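You operate a simulated robot arm through the tools that you are given. There is no shell and no other tool. Be economical: measure what you need, move in short steps, check, and stop when the job is done.

The job below is to be done with a simulated two-armed robot. You get a single attempt, and the scene is never put back.

JOB
Pick up the jug labelled "pink" from the blue table top with one hand, pass it to the other hand and put it on the green mat. Set down upright: jug.

Only the result counts: the job must be done as asked and must still hold three seconds after the hand-in. Knocking over, shifting, dropping, spilling or breaking anything else fails it.

ROBOT AND FRAMES
Two 7-joint arms with two-finger grippers on one trunk, on a base that drives. Base frame: it is fixed to the floor where the robot stands at the start and does not move with it; the origin is under the middle of the robot, x ahead of it, y to its left, z up. Units: m, rad, N and s.
The left shoulder is at the start at [0.06, 0.123, 0.995], the right one opposite. With the tool pointing down near the work surface each hand reaches from about 0.36 to 0.8 m from the robot's upright axis, wherever it stands, measured 20 degrees to its own side. Places, roughly: green mat (23x19 cm) [-0.5, -1.74, 0.8]. Payload 1.47 kg a hand.
Tool frame (each hand has its own): the origin (TCP) lies between the finger pads and is the grasp point; the fingertips stand 0.016 m ahead of it; z points along the fingers, y is the line along which they close. Largest opening 0.087 m; the body of the gripper starts 0.055 m behind the TCP.
Orientation is that of the tool frame in the base frame, as [roll, pitch, yaw] about the fixed x, y, z axes, in that order (R = Rz(yaw) Ry(pitch) Rx(roll)). With the fingers straight down and closing along the base's y, the tool's x points along the base's -x, its y along +y and its z along -z.

CONTROLS
- The arms move only by the tool send_rows. It takes "left_commands", "right_commands" or both (then of equal length, played together; a hand with none holds still); each is a list that holds one entry, the list of rows, each a list of 7 numbers: the opening, from 0 (shut) to 1 (fully open), then the shift along the tool's x, y, z in m, then the turn, a rotation vector about the tool's x, y, z in rad. In form: [[[gripper, x, y, z, wx, wy, wz], ...]]. A call has 1 to 10 rows; each row is the pose to reach, as a shift and turn from the pose commanded when the call began, along the tool's axes at that moment. A row lasts 0.2 s, in which the tool goes at most 0.05 m and 0.15 rad; a call with a longer step from one row to the next is refused whole, and so is a gripper value outside its range. A pose out of reach is approached as far as the arm can. The call stops where the force on the tool passes 40 N (or 10 N more than at its start, if that is more) or the arm is blocked; 0.2 s more then pass. Each finger travels about 0.153 m/s and halts on what it meets, pressing with about 28 N; the grip force reading is that of the motor and also rises with nothing between the fingers. The clock runs only during rows and for 0.2 s after the last one: add rows that repeat a pose to give the fingers time. It gives the time, the measured TCP pose, the force on the tool (base axes), the opening and the grip force at its end, in the units of the frame above (readings bear some noise), with the torque about the TCP (base axes, N m) and any sound that the robot's microphone picked up, and new pictures: "views" is both (left out), scene, wrist or none (wrist: the cameras of the hands that moved).
- Cameras (640 x 400 px; columns grow to the right, rows downward): "scene" is now at [0.0953, -0.0222, 1.5689]; the picture's right is [-0.25, -0.97, 0.00], its down [-0.56, 0.14, -0.81] and it looks along [0.79, -0.20, -0.58] (base axes); focal length 292 px, centre (320, 200). "left" rides on the left gripper at [0.073, -0.012, -0.09] in its tool frame; the picture's right is [0.16, 0.99, 0.00], its down [-0.72, 0.12, -0.68] and it looks along [-0.67, 0.11, 0.73] (tool axes); focal length 247 px, centre (320, 200). "right" rides on the right gripper at [0.073, 0.012, -0.09] in its tool frame; the picture's right is [-0.16, 0.99, 0.00], its down [-0.72, -0.12, -0.68] and it looks along [-0.67, -0.11, 0.73] (tool axes); focal length 247 px, centre (320, 200).
- slide_trunk(by): slides the trunk up (or, below 0, down) by that many m; the arms and the scene camera ride with it, the base frame stays. It gives what a move gives, with no picture.
- drive_base(legs): drives the robot by 1 to 6 legs, each [ahead, left, turn to the left] in m, m and rad, along the robot's own axes; the way and the turn of a leg run together, so that a leg with both is an arc; at most 1.5 m and 3.142 rad a leg. The arms and the cameras ride along, it lands a little off, and it stops where it bumps. It gives what a move gives, and a new picture of the scene camera.
- aim_head(pan, tilt): turns the head with the scene camera to pan (to the left, within 2.094 rad either way) and tilt (down, from -0.506 to 1.204), counted from straight ahead of the robot. It gives what a move gives, and a new picture of the scene camera.
- point_at(camera, pixels): there is no depth. For up to 12 entries [column, row, z] of the newest picture of that camera ("zoom" is the newest enlarged one), the place [x, y] in the base frame at which the ray of that pixel passes the height z, good to about 0.002 m. The clock stands still meanwhile.
- enlarge(camera, box): a new picture of the part [left, top, right, bottom] of that camera's present view, enlarged. The clock stands still meanwhile.
- sign_off(): hands the job in; it is judged then, once.

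Work in short steps. Measure before you move; look again where a grasp or a placing could have gone wrong, and mend it. You have 80 turns and 260 pictures in all, those below and enlarged ones among them. Open the grippers and draw the arms clear of the work before you hand the job in, unless the task says otherwise; then end with one line.

The tools are called after "Emit:" as a command line: name --argument value ..., lists and objects as JSON in quotes. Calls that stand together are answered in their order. send_rows: Moves the arms, as the interface text tells. Its arguments: {"type":"object","properties":{"left_commands":{"type":"array","items":{"type":"array","items":{"type":"array","items":{"type":"number"}}}},"right_commands":{"type":"array","items":{"type":"array","items":{"type":"array","items":{"type":"number"}}}},"views":{"type":"string","enum":["both","scene","wrist","none"]}},"required":[]} The other tools are called the same way: slide_trunk (by) slides the trunk up or down; drive_base (legs) drives the base; aim_head (pan, tilt) turns the head that bears the scene camera; point_at (camera, pixels) gives the place at which the rays of pixels pass given heights; enlarge (camera, box) takes an enlarged picture of a part of a camera's view; sign_off () hands the job in.

At the start:

```text
clock: 0.0
left_position: [0.4606, 0.0613, 1.2111]
left_ee_rot: [3.142, 0.003, -3.14]
left_force: [0.1, 0.1, 0.1]
left_ft_torque: [0.02, -0.01, 0.01]
left_finger_gap: 0.087
left_grasp_force: 0.0
right_position: [0.35, -0.3056, 1.2036]
right_ee_rot: [-3.141, 0.001, 3.141]
right_force: [0.7, -0.2, -0.6]
right_ft_torque: [0.02, -0.01, -0.01]
right_finger_gap: 0.0872
right_grasp_force: 0.2
trunk travel left (down, up): [-0.15, 0.08]
robot x, y, heading: [-0.0043, 0.0, -0.002]
head pan, tilt: [-0.25, 0.621]
```

scene: 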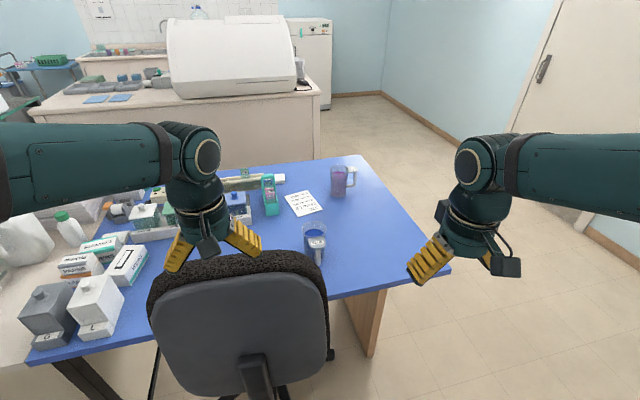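
right: 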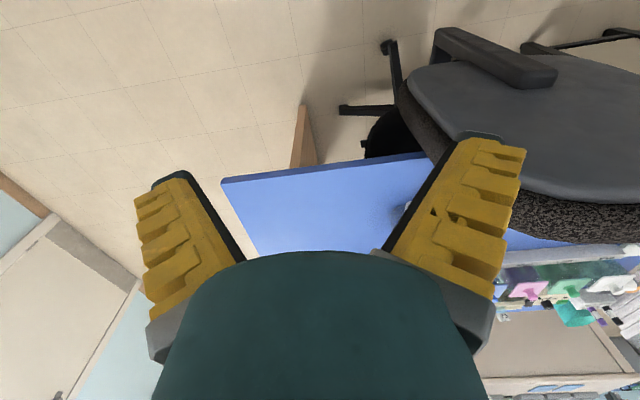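
left: 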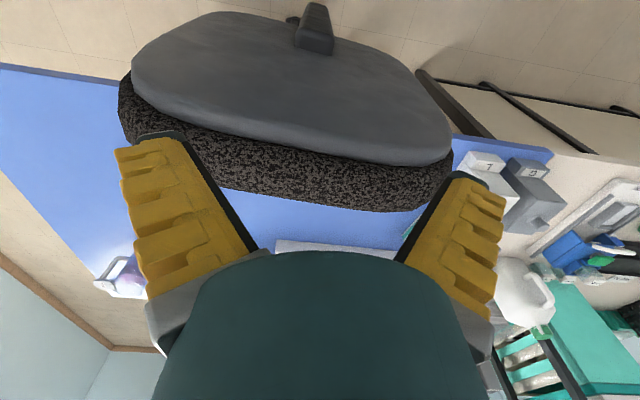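

Two jugs are visible, at about (340,180) and (315,242). I'll enlarge to read the labels.

Emit:
enlarge --camera "scene" --box '[270, 150, 400, 280]'

Emit:
point_at --camera "scene" --pixels '[[340, 195, 0.8], [315, 262, 0.8], [360, 155, 0.8], [450, 270, 0.8], [330, 300, 0.8], [330, 260, 1.0]]'

```text
3.08 times, centred on (335, 215) of scene
```

zoom: 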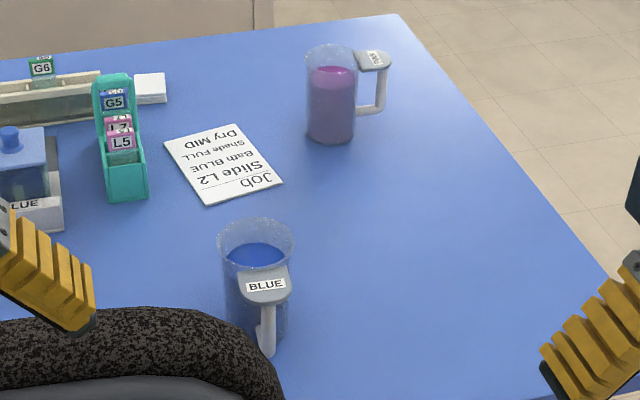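

```text
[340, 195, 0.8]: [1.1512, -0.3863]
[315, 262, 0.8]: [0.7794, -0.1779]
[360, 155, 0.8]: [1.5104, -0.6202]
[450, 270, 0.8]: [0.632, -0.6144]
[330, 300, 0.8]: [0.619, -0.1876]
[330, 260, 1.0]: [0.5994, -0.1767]
```

The pink jug is the far one (label "PINK" at zoom (374,58)). I'll look toward the mat before planning.

Emit:
aim_head --pan -1.85 --tilt 0.45

```text
clock: 1.7
left_position: [0.4602, 0.0599, 1.2112]
left_ee_rot: [3.141, 0.002, 3.141]
left_force: [0.3, -1.0, 0.4]
left_ft_torque: [-0.03, 0.01, -0.03]
left_finger_gap: 0.0871
left_grasp_force: 0.0
right_position: [0.3512, -0.3051, 1.2045]
right_ee_rot: [-3.141, 0.001, 3.141]
right_force: [-0.9, -0.2, 0.3]
right_ft_torque: [-0.03, 0.03, -0.03]
right_finger_gap: 0.0866
right_grasp_force: 0.1
trunk travel left (down, up): [-0.15, 0.08]
robot x, y, heading: [0.001, 0.0011, -0.002]
head pan, tilt: [-1.85, 0.45]
```

scene: 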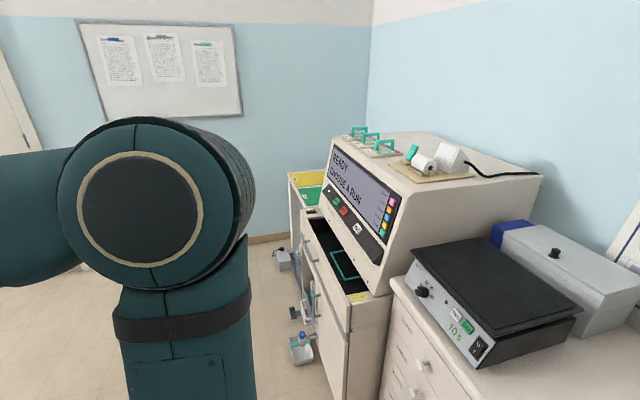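

A green patch shows at (312,195). I'll enlarge it and pin it to height 0.8.

Emit:
enlarge --camera "scene" --box '[250, 150, 400, 300]'

Emit:
point_at --camera "scene" --pixels '[[312, 196, 0.8], [290, 173, 0.8], [300, 208, 0.8], [302, 212, 0.8], [370, 300, 0.8], [392, 278, 0.8], [345, 376, 0]]'

Emit:
aim_head --pan -0.4 --tilt 0.75

```text
2.67 times, centred on (325, 225) of scene
```

zoom: 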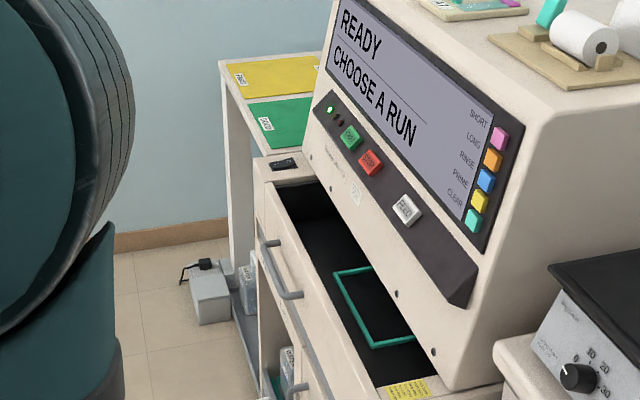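

```text
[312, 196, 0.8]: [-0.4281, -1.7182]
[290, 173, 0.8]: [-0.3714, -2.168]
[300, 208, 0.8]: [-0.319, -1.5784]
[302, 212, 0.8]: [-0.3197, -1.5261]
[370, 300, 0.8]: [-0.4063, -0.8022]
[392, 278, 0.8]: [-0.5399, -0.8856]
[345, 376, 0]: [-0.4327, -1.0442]
```

```text
clock: 3.2
left_position: [0.4602, 0.0605, 1.2114]
left_ee_rot: [-3.141, 0.001, 3.141]
left_force: [0.7, 0.8, 0.2]
left_ft_torque: [-0.02, -0.02, 0.0]
left_finger_gap: 0.0868
left_grasp_force: 0.1
right_position: [0.3504, -0.3059, 1.2042]
right_ee_rot: [-3.141, 0.001, -3.141]
right_force: [0.3, -0.1, -0.3]
right_ft_torque: [0.02, 0.04, -0.01]
right_finger_gap: 0.0872
right_grasp_force: 0.1
trunk travel left (down, up): [-0.15, 0.08]
robot x, y, heading: [0.0012, 0.0007, -0.004]
head pan, tilt: [-0.4, 0.75]
```

scene: 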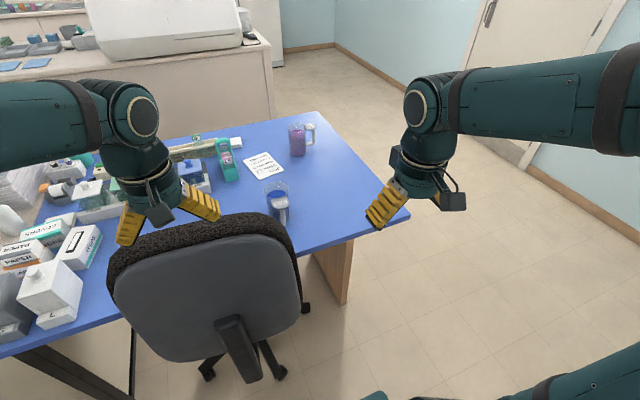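

Mat: green label "1.."; its stand front lies near x≈-0.35. Now check free floor to the right of the table and the jug/table geometry.

Emit:
point_at --camera "scene" --pixels '[[525, 170, 0], [635, 242, 0], [335, 45, 0], [345, 302, 0], [343, 305, 0.0], [315, 112, 0.75], [410, 213, 0.75], [410, 213, 0.8], [330, 240, 0.75], [299, 156, 0.75], [299, 156, 0.8]]'

Emit:
enlarge --camera "scene" --box '[240, 100, 360, 220]'

```text
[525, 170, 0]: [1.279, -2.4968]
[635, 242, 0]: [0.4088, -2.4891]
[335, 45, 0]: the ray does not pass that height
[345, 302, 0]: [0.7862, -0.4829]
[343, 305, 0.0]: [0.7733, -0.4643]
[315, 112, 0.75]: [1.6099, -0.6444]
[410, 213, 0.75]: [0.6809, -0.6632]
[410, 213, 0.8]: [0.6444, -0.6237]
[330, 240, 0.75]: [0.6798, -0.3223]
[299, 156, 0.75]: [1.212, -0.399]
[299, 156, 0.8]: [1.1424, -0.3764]
```

```text
3.33 times, centred on (300, 160) of scene
```

zoom: 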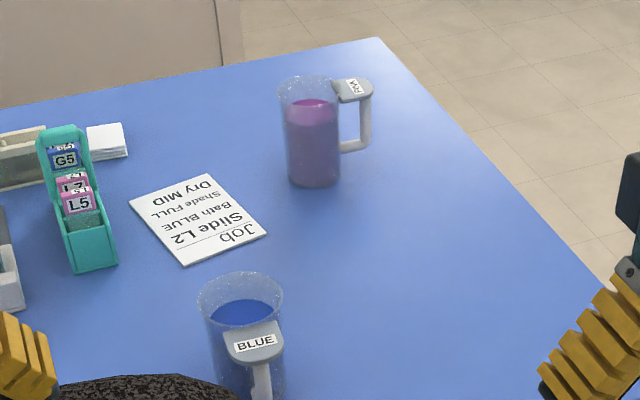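

Aisle between table (y≈-0.63) and wall (y≈-2.5) is clear. I drive right, ahead, then turn left to face the jug from the table's right side.

Emit:
drive_base --legs '[[0, -1.25, 0], [1.15, 0, 0], [0, 0, 1.57]]'

Emit:
aim_head --pan 0.0 --tilt 0.75

```text
clock: 10.9
left_position: [0.4647, -0.8434, 1.2108]
left_ee_rot: [-3.14, 0.0, 3.13]
left_force: [-0.5, 0.4, -0.5]
left_ft_torque: [-0.02, 0.07, 0.0]
left_finger_gap: 0.0871
left_grasp_force: 0.1
right_position: [0.3526, -1.2084, 1.2047]
right_ee_rot: [3.141, 0.0, 3.131]
right_force: [0.1, 1.2, 0.0]
right_ft_torque: [-0.01, 0.0, -0.02]
right_finger_gap: 0.087
right_grasp_force: 0.0
trunk travel left (down, up): [-0.15, 0.08]
robot x, y, heading: [0.0005, -0.9024, -0.008]
head pan, tilt: [-0.4, 0.75]
stopped in leg 1: the robot was blocked; the commanded pose is now the measured one
```

scene: 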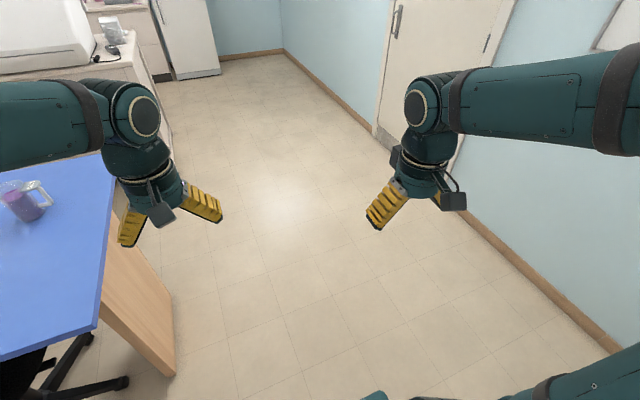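

```text
clock: 11.8
left_position: [0.4641, -0.8446, 1.2106]
left_ee_rot: [3.141, 0.001, 3.13]
left_force: [-0.4, -0.6, -0.2]
left_ft_torque: [0.0, -0.01, 0.01]
left_finger_gap: 0.087
left_grasp_force: 0.1
right_position: [0.3503, -1.2088, 1.2045]
right_ee_rot: [3.141, 0.0, 3.131]
right_force: [-0.4, -0.8, -0.2]
right_ft_torque: [0.0, -0.02, 0.0]
right_finger_gap: 0.087
right_grasp_force: 0.1
trunk travel left (down, up): [-0.15, 0.08]
robot x, y, heading: [0.003, -0.8987, -0.007]
head pan, tilt: [0.0, 0.75]
```

scene: 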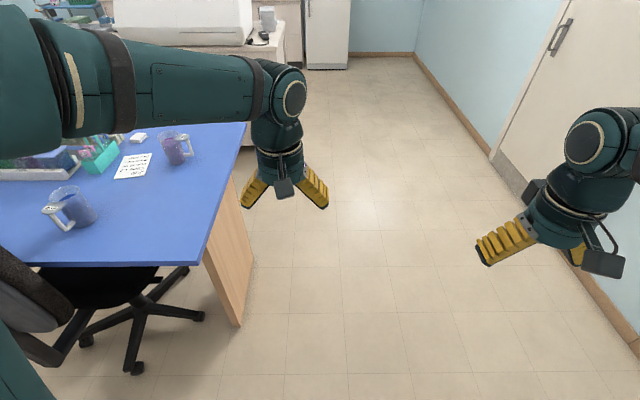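

Blocked at y=-0.90, likely by the bench/drawer behind-right. I move ahead first, then diagonally, then turn.

Emit:
drive_base --legs '[[0.25, 0, 0], [0.35, -0.35, 0], [0.55, 0, 0], [0, 0, 1.577]]'

```text
clock: 23.5
left_position: [1.1129, -0.8016, 1.211]
left_ee_rot: [-3.141, 0.002, -1.589]
left_force: [0.2, -0.2, -0.2]
left_ft_torque: [0.01, -0.01, -0.04]
left_finger_gap: 0.0872
left_grasp_force: 0.1
right_position: [1.4752, -0.9185, 1.2045]
right_ee_rot: [-3.141, -0.001, -1.587]
right_force: [-0.8, -0.1, 0.2]
right_ft_torque: [0.03, -0.02, -0.02]
right_finger_gap: 0.087
right_grasp_force: 0.0
trunk travel left (down, up): [-0.15, 0.08]
robot x, y, heading: [1.164, -1.26, 1.556]
head pan, tilt: [0.0, 0.75]
```

scene: 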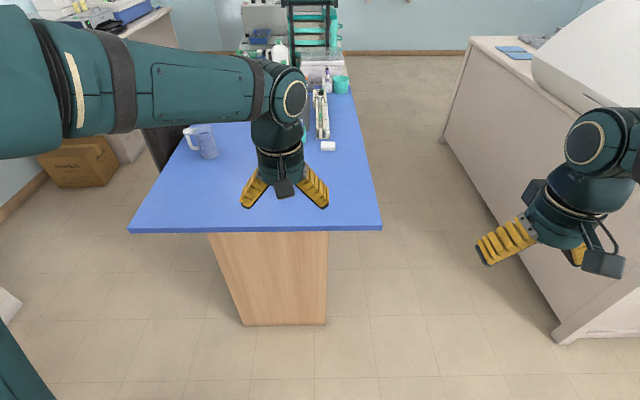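

Now facing the table. Table corner at (129,233) gives a second sight line to fix the table height.

Emit:
point_at --camera "scene" --pixels '[[129, 230, 0.8], [129, 230, 0.75], [129, 230, 0.77], [381, 229, 0.8], [381, 229, 0.75]]'

Emit:
send_rows --left_commands '[[[1, 0, -0.05, 0, 0, 0, 0], [1, 0, -0.1, 0, 0, 0, 0], [1, 0, -0.15, 0, 0, 0, 0], [1, 0, -0.2, 0, 0, 0, 0]]]'

```text
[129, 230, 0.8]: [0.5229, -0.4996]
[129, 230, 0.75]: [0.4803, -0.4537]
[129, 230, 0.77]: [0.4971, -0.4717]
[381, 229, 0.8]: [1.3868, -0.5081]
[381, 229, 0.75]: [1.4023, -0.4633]
```

```text
clock: 24.5
left_position: [1.313, -0.8078, 1.2117]
left_ee_rot: [3.139, 0.002, -1.59]
left_force: [0.1, -0.1, 0.8]
left_ft_torque: [0.0, 0.03, 0.0]
left_finger_gap: 0.0869
left_grasp_force: 0.1
right_position: [1.4776, -0.9175, 1.2029]
right_ee_rot: [3.141, 0.002, -1.59]
right_force: [0.6, -0.1, 0.1]
right_ft_torque: [0.02, -0.04, 0.0]
right_finger_gap: 0.0868
right_grasp_force: 0.1
trunk travel left (down, up): [-0.15, 0.08]
robot x, y, heading: [1.1641, -1.2651, 1.554]
head pan, tilt: [0.0, 0.75]
```

scene: 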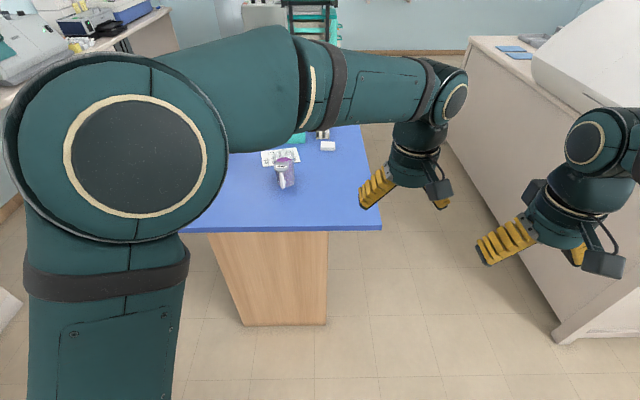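
left: 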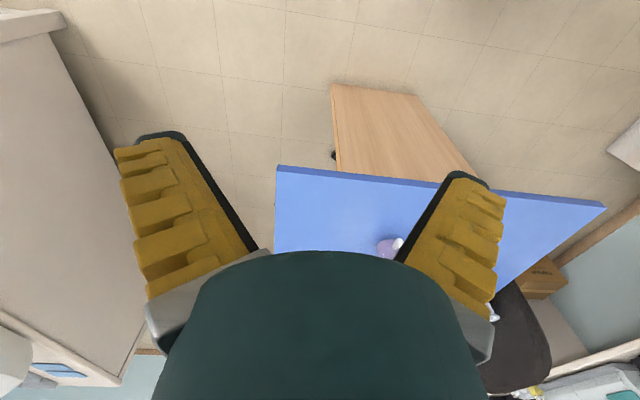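

Triangulating the corner gives table height ≈0.872 with edge y≈-0.57. I zoom onto the jug at (285,172) and measure it.

Emit:
enlarge --camera "scene" --box '[250, 130, 350, 210]'

Emit:
point_at --camera "scene" --pixels '[[287, 186, 0.872], [278, 184, 0.872], [296, 184, 0.872], [381, 229, 0.872], [210, 231, 0.872]]'

```text
5.00 times, centred on (300, 170) of scene
```

zoom: 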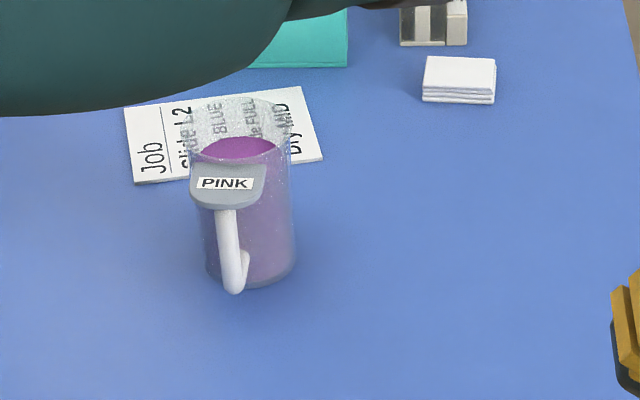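

```text
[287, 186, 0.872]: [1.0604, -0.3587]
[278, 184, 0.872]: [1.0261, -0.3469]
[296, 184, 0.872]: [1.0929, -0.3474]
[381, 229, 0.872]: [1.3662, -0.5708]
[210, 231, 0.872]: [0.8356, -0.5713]
```

Jug body Ø≈0.07, centre ≈(1.062,-0.322), handle pointing toward me. Plan: right hand picks from above (fingers along x, clear of handle), turns the jug, left hand takes the lower body, places. I return the left hand and drive closer.

Emit:
send_rows --left_commands '[[[1, 0, 0.05, 0, 0, 0, 0], [1, 0, 0.1, 0, 0, 0, 0], [1, 0, 0.15, 0, 0, 0, 0], [1, 0, 0.2, 0, 0, 0, 0], [1, 0, 0.25, 0, 0, 0, 0], [1, 0, 0.3, 0, 0, 0, 0]]]' --views "none"

Emit:
drive_base --legs '[[0, 0.25, 0], [0.28, 0, 0]]'

Emit:
aim_head --pan 0.0 --tilt 0.85

```text
clock: 25.9
left_position: [1.0102, -0.7983, 1.2098]
left_ee_rot: [-3.139, 0.001, -1.589]
left_force: [-0.7, 1.3, 0.0]
left_ft_torque: [-0.01, -0.01, -0.01]
left_finger_gap: 0.0869
left_grasp_force: 0.1
right_position: [1.4753, -0.9191, 1.2033]
right_ee_rot: [-3.141, -0.001, -1.587]
right_force: [-0.5, 0.3, -0.1]
right_ft_torque: [0.03, -0.01, 0.01]
right_finger_gap: 0.0873
right_grasp_force: 0.1
trunk travel left (down, up): [-0.15, 0.08]
robot x, y, heading: [1.165, -1.2611, 1.553]
head pan, tilt: [0.0, 0.75]
```

```text
clock: 30.2
left_position: [0.7633, -0.5105, 1.2108]
left_ee_rot: [-3.14, 0.002, -1.589]
left_force: [-0.3, 0.3, -0.3]
left_ft_torque: [-0.03, 0.01, 0.01]
left_finger_gap: 0.087
left_grasp_force: 0.1
right_position: [1.2286, -0.6295, 1.205]
right_ee_rot: [-3.142, 0.0, -1.589]
right_force: [0.4, 0.2, 0.9]
right_ft_torque: [-0.02, 0.04, -0.01]
right_finger_gap: 0.0871
right_grasp_force: 0.0
trunk travel left (down, up): [-0.15, 0.08]
robot x, y, heading: [0.919, -0.9733, 1.553]
head pan, tilt: [0.0, 0.75]
```

scene: 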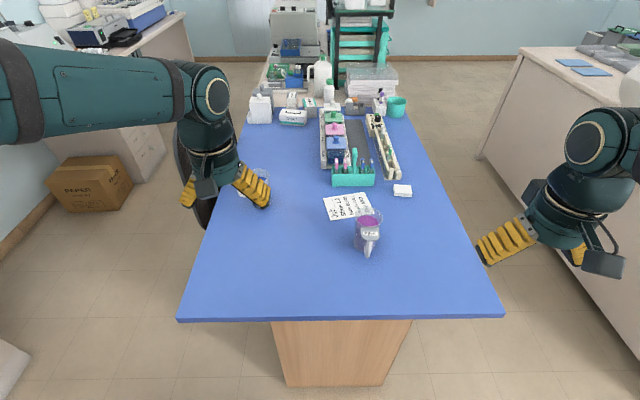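

```text
clock: 30.9
left_position: [0.7638, -0.5103, 1.2105]
left_ee_rot: [3.14, 0.002, -1.588]
left_force: [-0.4, -0.2, -0.1]
left_ft_torque: [-0.03, 0.06, 0.0]
left_finger_gap: 0.0867
left_grasp_force: 0.1
right_position: [1.2264, -0.6307, 1.2037]
right_ee_rot: [-3.142, 0.001, -1.588]
right_force: [0.0, 0.3, 0.3]
right_ft_torque: [0.01, 0.01, -0.01]
right_finger_gap: 0.0869
right_grasp_force: 0.0
trunk travel left (down, up): [-0.15, 0.08]
robot x, y, heading: [0.9154, -0.9758, 1.556]
head pan, tilt: [0.0, 0.85]
```

scene: 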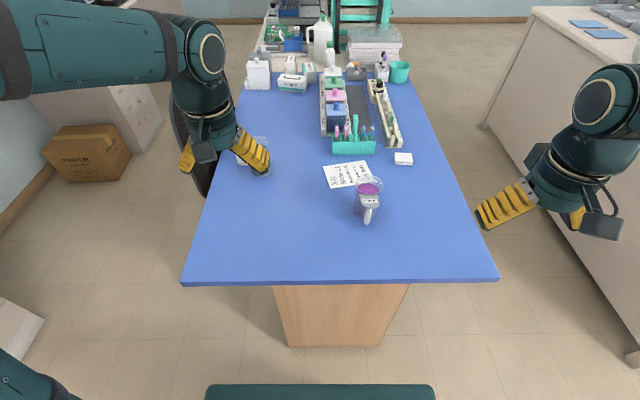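

Good view. I zoom on the jug near (368,198) and measure.

Emit:
enlarge --camera "scene" --box '[320, 150, 420, 230]'

```text
5.00 times, centred on (370, 190) of scene
```

zoom: 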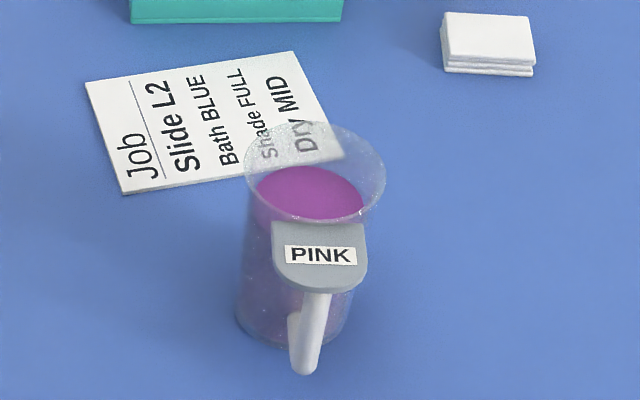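

I query base and rim edges at several heights to get diameter and height.

Emit:
point_at --camera "zoom" --pixels '[[235, 305, 0.872], [354, 318, 0.872], [290, 347, 0.872], [243, 168, 0.99], [387, 180, 0.99], [243, 168, 1.01], [387, 180, 1.01], [318, 122, 1.0], [310, 222, 1.0], [315, 172, 1.0], [318, 292, 0.97], [303, 372, 0.89]]'

```text
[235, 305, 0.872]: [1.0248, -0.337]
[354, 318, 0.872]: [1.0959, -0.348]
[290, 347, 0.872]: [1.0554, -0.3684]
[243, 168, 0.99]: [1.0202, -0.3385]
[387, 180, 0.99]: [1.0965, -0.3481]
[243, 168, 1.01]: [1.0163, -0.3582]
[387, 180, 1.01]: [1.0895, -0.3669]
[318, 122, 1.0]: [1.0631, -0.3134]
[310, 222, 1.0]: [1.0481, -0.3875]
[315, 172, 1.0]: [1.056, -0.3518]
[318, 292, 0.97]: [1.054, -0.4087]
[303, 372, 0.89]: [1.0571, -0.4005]
```

Rim z≈0.98 (Ø≈0.077), base Ø≈0.072, centre ≈(1.060,-0.332). I move the right hand above it to z≈1.10.

Emit:
send_rows --right_commands '[[[1, -0.033, 0.019, 0.011, 0, 0, 0], [1, -0.066, 0.038, 0.022, 0, 0, 0], [1, -0.099, 0.057, 0.033, 0, 0, 0], [1, -0.132, 0.076, 0.044, 0, 0, 0], [1, -0.165, 0.095, 0.055, 0, 0, 0], [1, -0.198, 0.114, 0.066, 0, 0, 0], [1, -0.231, 0.133, 0.077, 0, 0, 0], [1, -0.264, 0.152, 0.088, 0, 0, 0], [1, -0.296, 0.171, 0.1, 0, 0, 0], [1, -0.296, 0.171, 0.1, 0, 0, 0]]]'

```text
clock: 33.1
left_position: [0.764, -0.5116, 1.2109]
left_ee_rot: [3.14, 0.003, -1.589]
left_force: [-0.2, -0.4, 0.4]
left_ft_torque: [0.03, 0.0, -0.02]
left_finger_gap: 0.0868
left_grasp_force: 0.1
right_position: [1.0619, -0.3302, 1.1044]
right_ee_rot: [-3.139, 0.002, -1.588]
right_force: [-0.5, 0.2, -0.2]
right_ft_torque: [0.04, -0.01, 0.0]
right_finger_gap: 0.087
right_grasp_force: 0.0
trunk travel left (down, up): [-0.15, 0.08]
robot x, y, heading: [0.9183, -0.976, 1.553]
head pan, tilt: [0.0, 0.85]
```

scene: 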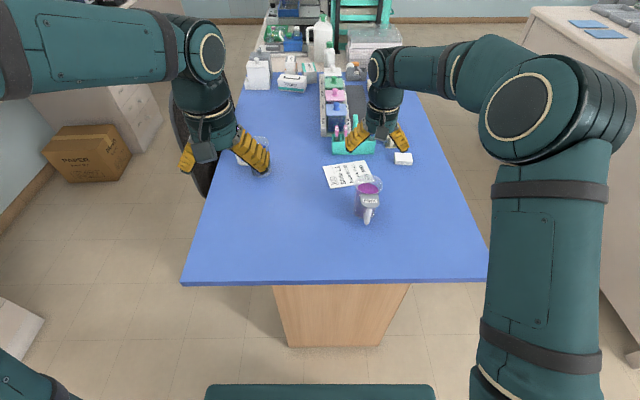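
right: 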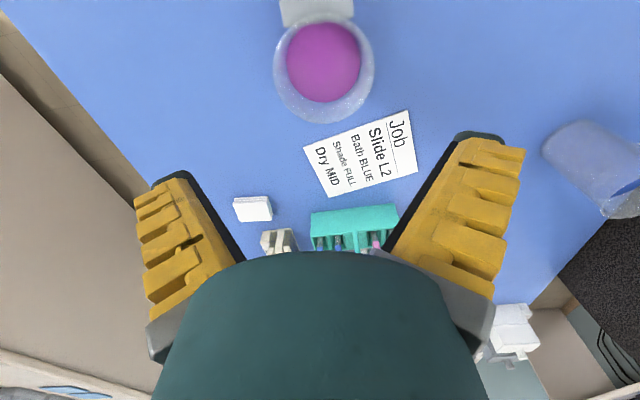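

The wrist view shows the rim centre at about (323,70). I convert that to base coordinates.

Emit:
point_at --camera "right" --pixels '[[323, 70, 0.98], [273, 62, 0.98], [375, 66, 0.98], [322, 122, 0.98], [322, 22, 0.98], [323, 70, 0.97], [323, 70, 0.99]]'

Emit:
enlarge --camera "right" --box '[250, 0, 410, 130]'

```text
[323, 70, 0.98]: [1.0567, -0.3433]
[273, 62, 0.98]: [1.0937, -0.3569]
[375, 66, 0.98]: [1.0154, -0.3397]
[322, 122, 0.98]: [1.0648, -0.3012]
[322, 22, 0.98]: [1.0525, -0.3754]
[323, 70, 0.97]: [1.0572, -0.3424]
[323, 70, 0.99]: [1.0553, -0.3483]
```

```text
3.08 times, centred on (330, 65) of right
```

zoom: 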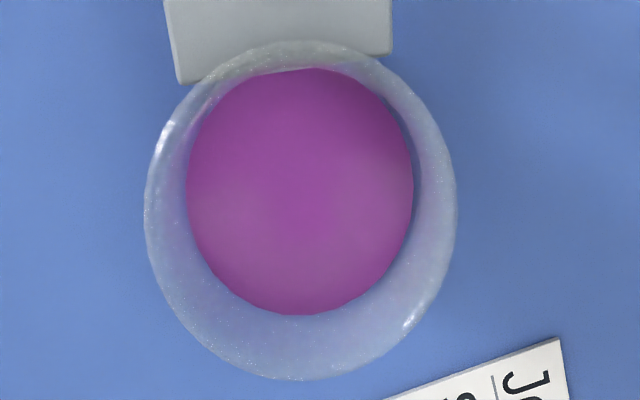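

Rim centre ≈(1.056,-0.339), Ø≈0.079, so the margin is about 4 mm a side. I correct laterally and descend to just above the rim for a check.

Emit:
send_rows --right_commands '[[[1, 0.009, 0.006, 0.02, 0, 0, 0], [1, 0.009, 0.006, 0.045, 0, 0, 0], [1, 0.009, 0.006, 0.07, 0, 0, 0], [1, 0.009, 0.006, 0.07, 0, 0, 0]]]'

```text
clock: 34.1
left_position: [0.7621, -0.5109, 1.2106]
left_ee_rot: [3.141, 0.002, -1.589]
left_force: [0.7, 0.2, 0.0]
left_ft_torque: [0.0, 0.02, -0.02]
left_finger_gap: 0.087
left_grasp_force: 0.1
right_position: [1.0556, -0.3386, 1.0328]
right_ee_rot: [-3.141, 0.001, -1.589]
right_force: [-0.4, 0.7, -0.9]
right_ft_torque: [0.02, 0.0, 0.01]
right_finger_gap: 0.0871
right_grasp_force: 0.2
trunk travel left (down, up): [-0.15, 0.08]
robot x, y, heading: [0.9155, -0.9718, 1.552]
head pan, tilt: [0.0, 0.85]
```

scene: 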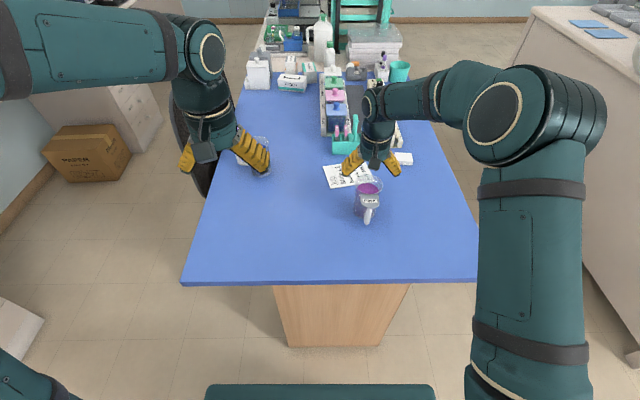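
right: 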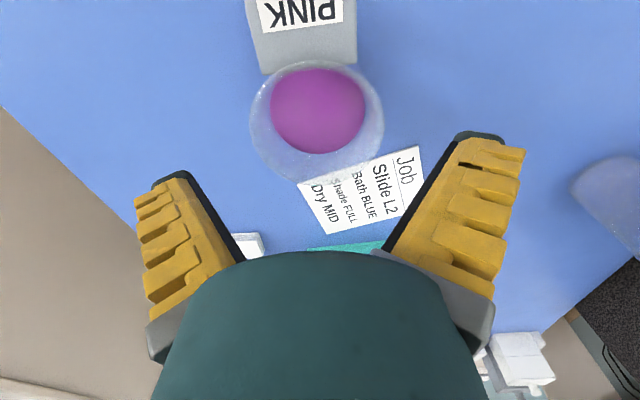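

I check alignment with zooms from both cameras and re-measure the rim in the wrist view.

Emit:
enlarge --camera "scene" --box '[320, 130, 420, 230]'

Emit:
point_at --camera "right" --pixels '[[317, 123, 0.985], [249, 120, 0.985], [384, 123, 0.985], [317, 182, 0.985], [317, 61, 0.985], [317, 123, 0.975]]'

Emit:
enlarge --camera "right" --box '[220, 40, 420, 200]'

```text
4.00 times, centred on (370, 180) of scene
```

zoom: 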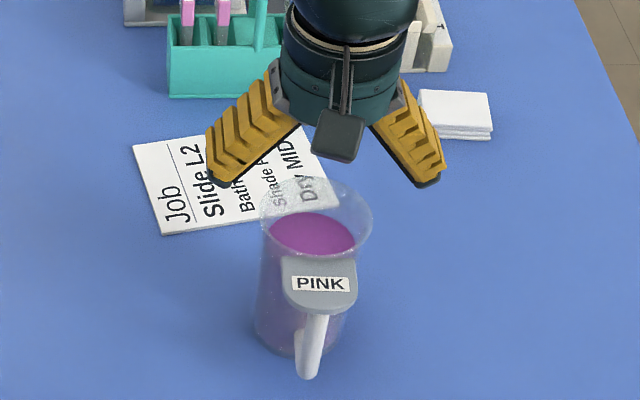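

```text
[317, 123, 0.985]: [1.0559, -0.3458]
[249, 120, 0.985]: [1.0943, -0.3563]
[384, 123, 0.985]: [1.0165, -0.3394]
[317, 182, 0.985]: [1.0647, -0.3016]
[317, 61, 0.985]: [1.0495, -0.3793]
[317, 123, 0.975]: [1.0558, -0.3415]
```

```text
2.50 times, centred on (320, 120) of right
```

zoom: 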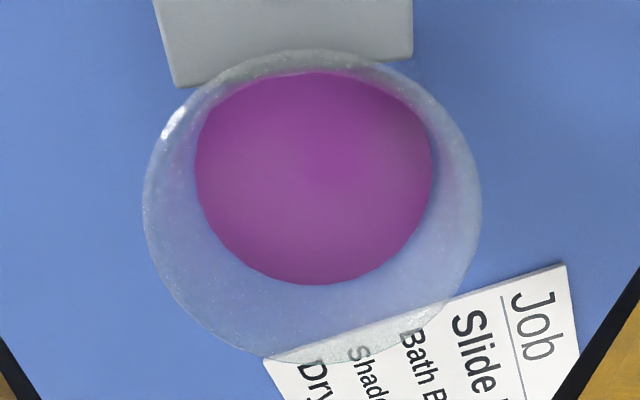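

The hand is centred within 3 mm; fingers straddle the rim in x, clear of the handle plate. I descend to TCP z≈0.955, still open.

Emit:
send_rows --right_commands '[[[1, 0.002, 0, 0.02, 0, 0, 0], [1, 0.002, 0, 0.04, 0, 0, 0], [1, 0.002, 0, 0.06, 0, 0, 0], [1, 0.002, 0, 0.077, 0, 0, 0], [1, 0.002, 0, 0.077, 0, 0, 0]]]'

Emit:
enlarge --camera "scene" --box '[320, 130, 420, 230]'

```text
clock: 35.3
left_position: [0.7627, -0.5129, 1.2116]
left_ee_rot: [-3.141, 0.005, -1.587]
left_force: [0.2, -0.3, 0.3]
left_ft_torque: [0.01, 0.0, 0.03]
left_finger_gap: 0.0872
left_grasp_force: 0.1
right_position: [1.0556, -0.3412, 0.9611]
right_ee_rot: [-3.141, 0.009, -1.59]
right_force: [2.1, 1.9, 35.9]
right_ft_torque: [0.28, -0.22, -0.31]
right_finger_gap: 0.0891
right_grasp_force: 28.0
trunk travel left (down, up): [-0.15, 0.08]
robot x, y, heading: [0.9196, -0.9783, 1.559]
head pan, tilt: [0.0, 0.85]
```

scene: 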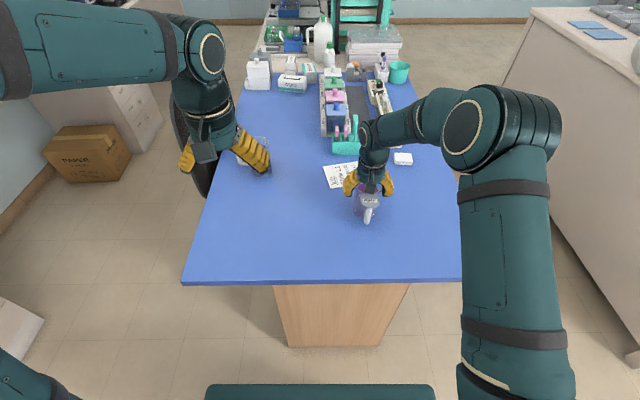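
right: 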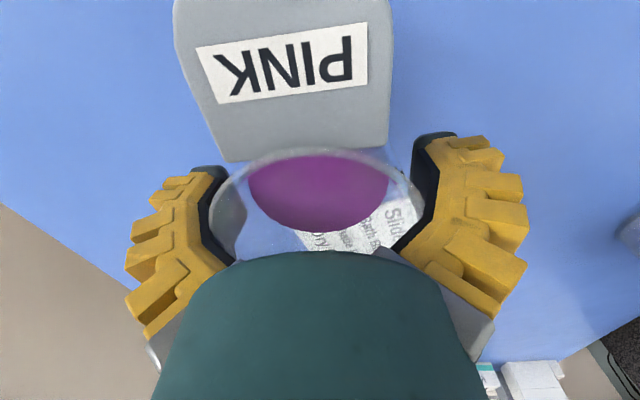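

```text
4.00 times, centred on (370, 180) of scene
```

zoom: 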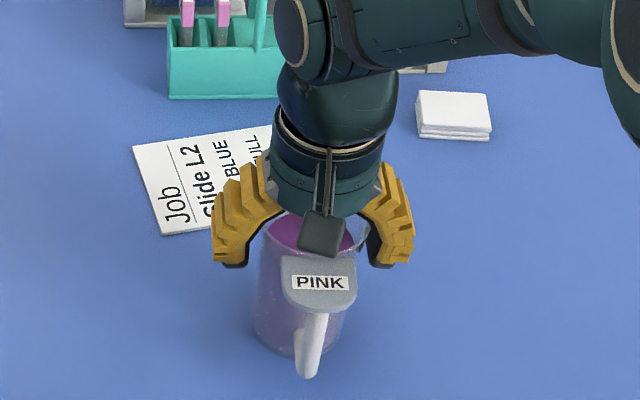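

The fingers are jammed firmly round the flared rim (36 N up, gap 0.089). I close to full grip and relieve the pressing by raising a few millimetres.

Emit:
send_rows --right_commands '[[[0, 0, 0, 0, 0, 0, 0], [0, 0, 0, 0, 0, 0, 0], [0, 0, 0, -0.003, 0, 0, 0], [0, 0, 0, -0.006, 0, 0, 0], [0, 0, 0, -0.006, 0, 0, 0]]]' --views "none"

Emit:
enlarge --camera "scene" --box '[320, 130, 420, 230]'

```text
clock: 36.5
left_position: [0.7637, -0.5116, 1.2107]
left_ee_rot: [3.14, 0.002, -1.589]
left_force: [0.3, -0.4, 0.6]
left_ft_torque: [-0.01, 0.02, 0.01]
left_finger_gap: 0.0875
left_grasp_force: 0.0
right_position: [1.0557, -0.3429, 0.9618]
right_ee_rot: [-3.141, -0.003, -1.585]
right_force: [0.1, 0.1, 7.7]
right_ft_torque: [-0.31, -0.05, 0.01]
right_finger_gap: 0.0893
right_grasp_force: 27.4
trunk travel left (down, up): [-0.15, 0.08]
robot x, y, heading: [0.9166, -0.9741, 1.555]
head pan, tilt: [0.0, 0.85]
```

```text
4.00 times, centred on (370, 180) of scene
```

zoom: 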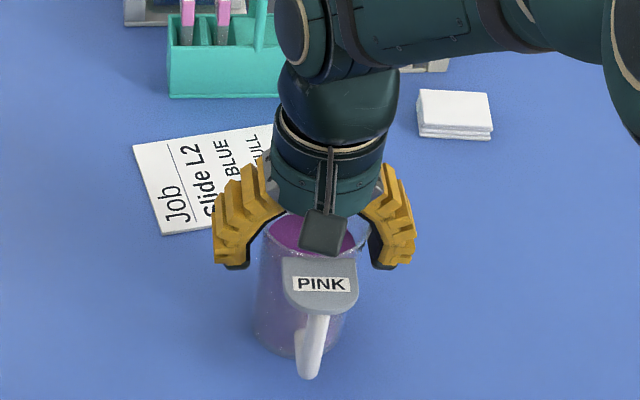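

The contact seems to be on the finger roots, i.e. I went slightly too deep. I reopen and rise ~15 mm, then look before a proper pad grip.

Emit:
send_rows --right_commands '[[[1, 0, 0, 0, 0, 0, 0], [1, 0, 0, 0, 0, 0, 0], [1, 0, 0, -0.008, 0, 0, 0], [1, 0, 0, -0.016, 0, 0, 0], [1, 0, 0, -0.016, 0, 0, 0]]]' --views "wrist"

Emit:
enlarge --camera "scene" --box '[320, 130, 420, 230]'

```text
clock: 37.7
left_position: [0.7635, -0.5102, 1.2105]
left_ee_rot: [-3.139, 0.003, -1.586]
left_force: [0.5, 0.2, 0.2]
left_ft_torque: [0.0, 0.0, 0.0]
left_finger_gap: 0.087
left_grasp_force: 0.1
right_position: [1.0562, -0.3412, 0.9795]
right_ee_rot: [-3.141, 0.0, -1.589]
right_force: [-0.2, 0.3, -0.8]
right_ft_torque: [-0.01, 0.01, 0.0]
right_finger_gap: 0.087
right_grasp_force: 0.1
trunk travel left (down, up): [-0.15, 0.08]
robot x, y, heading: [0.9149, -0.9763, 1.557]
head pan, tilt: [0.0, 0.85]
```

right: 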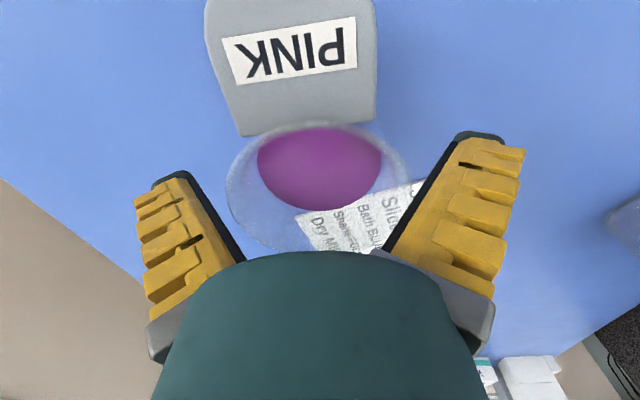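

```text
4.00 times, centred on (370, 180) of scene
```

zoom: 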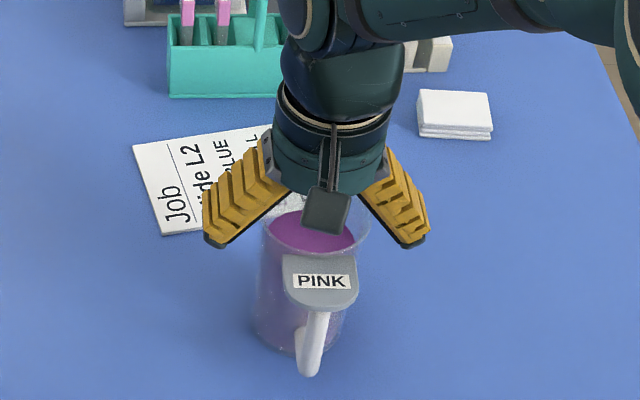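

Free again, no force; the rim is now about at the TCP. I close here and read the gap.

Emit:
send_rows --right_commands '[[[1, 0, 0, 0.005, 0, 0, 0], [1, 0, 0, 0.005, 0, 0, 0], [0, 0, 0, 0.005, 0, 0, 0], [0, 0, 0, 0.005, 0, 0, 0], [0, 0, 0, 0.005, 0, 0, 0]]]' --views "wrist"

Emit:
enlarge --camera "scene" --box '[320, 130, 420, 230]'

```text
clock: 38.9
left_position: [0.7619, -0.5111, 1.2113]
left_ee_rot: [3.141, 0.002, -1.588]
left_force: [0.1, 0.6, -0.2]
left_ft_torque: [0.02, -0.02, 0.01]
left_finger_gap: 0.0869
left_grasp_force: 0.0
right_position: [1.0567, -0.3414, 0.9746]
right_ee_rot: [3.141, 0.004, -1.587]
right_force: [2.6, -0.2, 8.0]
right_ft_torque: [0.4, -0.14, -0.05]
right_finger_gap: 0.0795
right_grasp_force: 28.0
trunk travel left (down, up): [-0.15, 0.08]
robot x, y, heading: [0.9179, -0.9751, 1.555]
head pan, tilt: [0.0, 0.85]
```

right: 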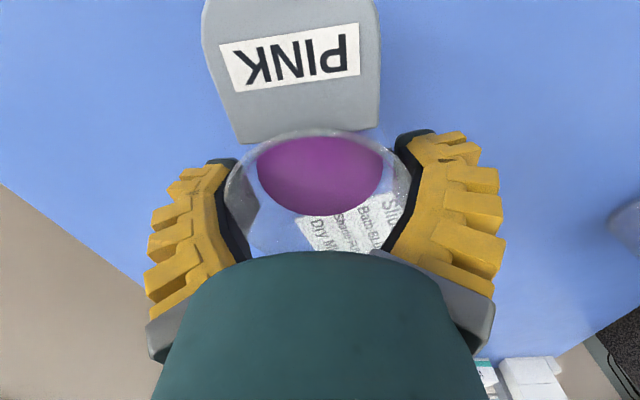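

```text
4.00 times, centred on (370, 180) of scene
```

zoom: 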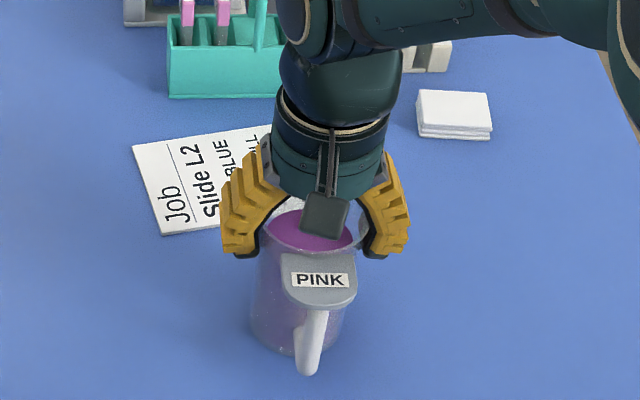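

Gap 0.0795 matches the rim: a pad grip with 28 N. I lift slowly 3 cm and check.

Emit:
send_rows --right_commands '[[[0, 0, 0, -0.006, 0, 0, 0], [0, 0, 0, -0.012, 0, 0, 0], [0, 0, 0, -0.02, 0, 0, 0], [0, 0, 0, -0.03, 0, 0, 0], [0, 0, 0, -0.03, 0, 0, 0]]]' --views "wrist"

Emit:
enlarge --camera "scene" --box '[320, 130, 420, 230]'

```text
clock: 40.1
left_position: [0.7637, -0.5103, 1.2108]
left_ee_rot: [-3.141, 0.002, -1.59]
left_force: [0.8, 0.4, -0.1]
left_ft_torque: [-0.02, 0.02, 0.02]
left_finger_gap: 0.0871
left_grasp_force: 0.2
right_position: [1.0551, -0.3394, 1.003]
right_ee_rot: [3.141, 0.0, -1.589]
right_force: [-0.5, -0.7, -3.1]
right_ft_torque: [0.0, 0.0, 0.01]
right_finger_gap: 0.0772
right_grasp_force: 28.1
trunk travel left (down, up): [-0.15, 0.08]
robot x, y, heading: [0.9179, -0.9731, 1.551]
head pan, tilt: [0.0, 0.85]
```

right: 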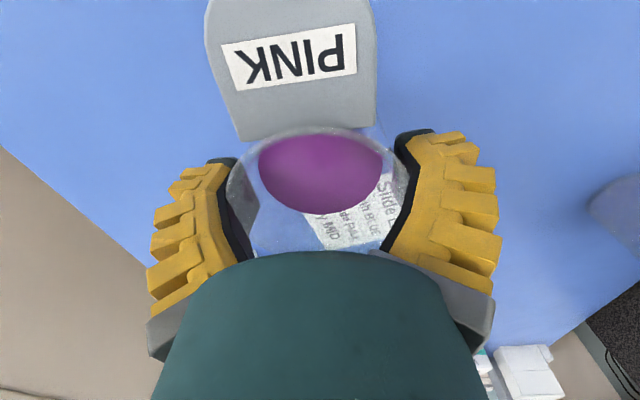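

```text
4.00 times, centred on (370, 180) of scene
```

zoom: 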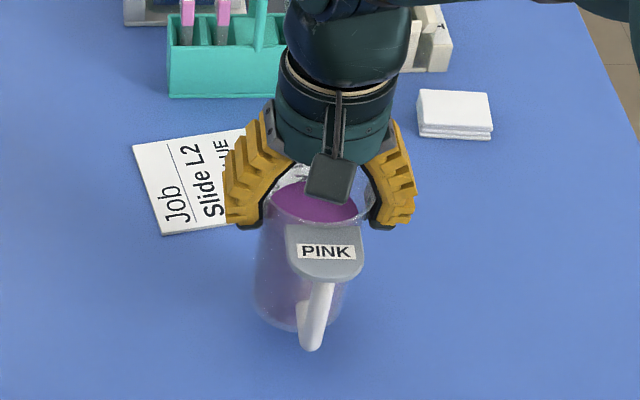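

Lifted cleanly, weight ≈3 N, upright. I raise it and bring it toward the robot, while the left hand moves a bit further left and back.

Emit:
send_rows --right_commands '[[[0, 0, 0, -0.02, 0, 0, 0], [0, 0, 0, -0.045, 0, 0, 0], [0, 0, 0, -0.07, 0, 0, 0], [0, 0.02, 0, -0.095, 0, 0, 0], [0, 0.045, 0.01, -0.115, 0, 0, 0], [0, 0.07, 0.02, -0.135, 0, 0, 0], [0, 0.095, 0.03, -0.147, 0, 0, 0], [0, 0.12, 0.04, -0.147, 0, 0, 0], [0, 0.14, 0.05, -0.147, 0, 0, 0], [0, 0.155, 0.06, -0.147, 0, 0, 0]]]' --left_commands '[[[1, 0, 0.01, 0, 0, 0, 0], [1, 0, 0.02, 0, 0, 0, 0], [1, 0, 0.03, 0, 0, 0, 0], [1, 0, 0.04, 0, 0, 0, 0], [1, 0, 0.05, 0, 0, 0, 0], [1, 0.01, 0.06, 0, 0, 0, 0], [1, 0.02, 0.07, 0, 0, 0, 0], [1, 0.03, 0.08, 0, 0, 0, 0], [1, 0.04, 0.08, 0, 0, 0, 0], [1, 0.05, 0.08, 0, 0, 0, 0]]]' --views "scene"

```text
clock: 42.3
left_position: [0.6814, -0.5604, 1.2117]
left_ee_rot: [-3.141, 0.002, -1.588]
left_force: [-0.4, 0.0, -0.2]
left_ft_torque: [0.0, 0.01, -0.02]
left_finger_gap: 0.0873
left_grasp_force: 0.1
right_position: [0.9921, -0.496, 1.1514]
right_ee_rot: [3.141, -0.001, -1.587]
right_force: [-0.1, -0.8, -3.0]
right_ft_torque: [0.06, 0.01, 0.0]
right_finger_gap: 0.0776
right_grasp_force: 27.9
trunk travel left (down, up): [-0.15, 0.08]
robot x, y, heading: [0.9145, -0.9754, 1.556]
head pan, tilt: [0.0, 0.85]
```

scene: 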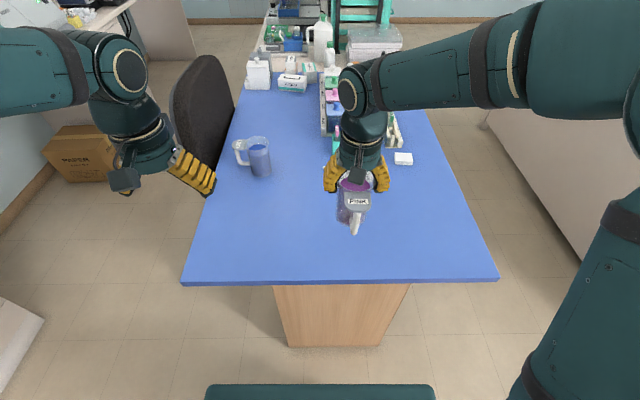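

Both clear. I turn the right hand so the handle swings to the robot's right, and the left hand so its closing line runs fore-aft.

Emit:
send_rows --right_commands '[[[0, 0, 0, 0, 0, 0, -0.14], [0, 0, 0, 0, 0, 0, -0.28], [0, 0, 0, 0, 0, 0, -0.42], [0, 0, 0, 0, 0, 0, -0.56], [0, 0, 0, 0, 0, 0, -0.7], [0, 0, 0, 0, 0, 0, -0.84], [0, 0, 0, 0, 0, 0, -0.98], [0, 0, 0, 0, 0, 0, -1.12], [0, 0, 0, 0, 0, 0, -1.26], [0, 0, 0, 0, 0, 0, -1.4]]]' --left_commands '[[[1, 0, 0, 0, 0, 0, 0.14], [1, 0, 0, 0, 0, 0, 0.28], [1, 0, 0, 0, 0, 0, 0.42], [1, 0, 0, 0, 0, 0, 0.56], [1, 0, 0, 0, 0, 0, 0.7], [1, 0, 0, 0, 0, 0, 0.84], [1, 0, 0, 0, 0, 0, 0.98], [1, 0, 0, 0, 0, 0, 1.12], [1, 0, 0, 0, 0, 0, 1.26], [1, 0, 0, 0, 0, 0, 1.4]]]' --views "scene"

```text
clock: 44.5
left_position: [0.6838, -0.5578, 1.2124]
left_ee_rot: [3.141, 0.0, -2.991]
left_force: [-0.4, -0.2, -0.1]
left_ft_torque: [-0.01, 0.01, 0.0]
left_finger_gap: 0.0871
left_grasp_force: 0.0
right_position: [0.994, -0.4945, 1.1512]
right_ee_rot: [-3.141, 0.0, -0.186]
right_force: [0.5, 0.2, -2.9]
right_ft_torque: [0.0, 0.09, -0.01]
right_finger_gap: 0.0771
right_grasp_force: 28.3
trunk travel left (down, up): [-0.15, 0.08]
robot x, y, heading: [0.9198, -0.9789, 1.553]
head pan, tilt: [0.0, 0.85]
```

scene: 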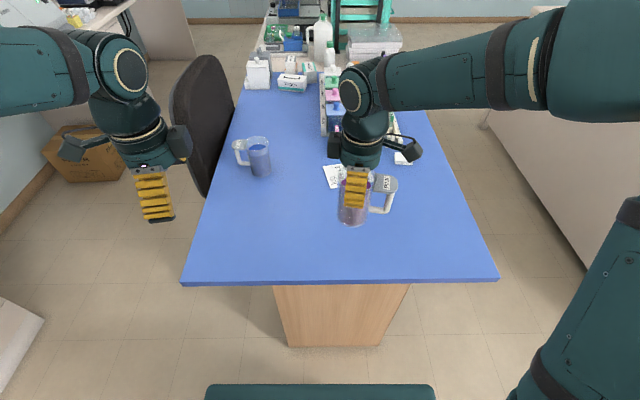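

Handle now points right at (385,195). I tilt the left hand so its fingers point to the right and ~40° below horizontal.

Emit:
send_rows --left_commands '[[[1, 0, 0, 0, 0, -0.145, 0], [1, 0, 0, 0, 0, -0.29, 0], [1, 0, 0, 0, 0, -0.435, 0], [1, 0, 0, 0, 0, -0.58, 0], [1, 0, 0, 0, 0, -0.725, 0], [1, 0, 0, 0, 0, -0.87, 0], [1, 0, 0, 0, 0, -0.87, 0]]]'

```text
clock: 46.1
left_position: [0.6828, -0.5583, 1.2087]
left_ee_rot: [3.139, 0.871, -2.989]
left_force: [-0.5, 0.7, 0.8]
left_ft_torque: [-0.02, -0.01, 0.03]
left_finger_gap: 0.0872
left_grasp_force: 0.0
right_position: [0.995, -0.4954, 1.1523]
right_ee_rot: [-3.141, -0.001, -0.188]
right_force: [-0.4, -1.0, -3.5]
right_ft_torque: [0.04, 0.06, 0.04]
right_finger_gap: 0.0772
right_grasp_force: 28.1
trunk travel left (down, up): [-0.15, 0.08]
robot x, y, heading: [0.917, -0.9783, 1.553]
head pan, tilt: [0.0, 0.85]
```

scene: 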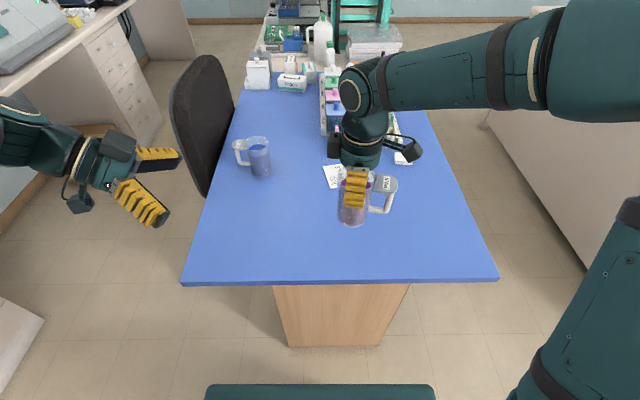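
left: 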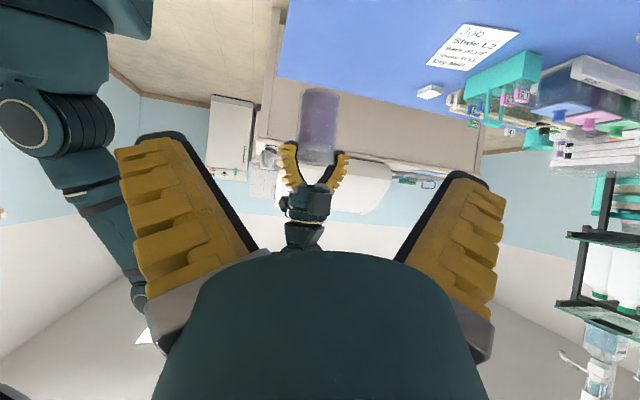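

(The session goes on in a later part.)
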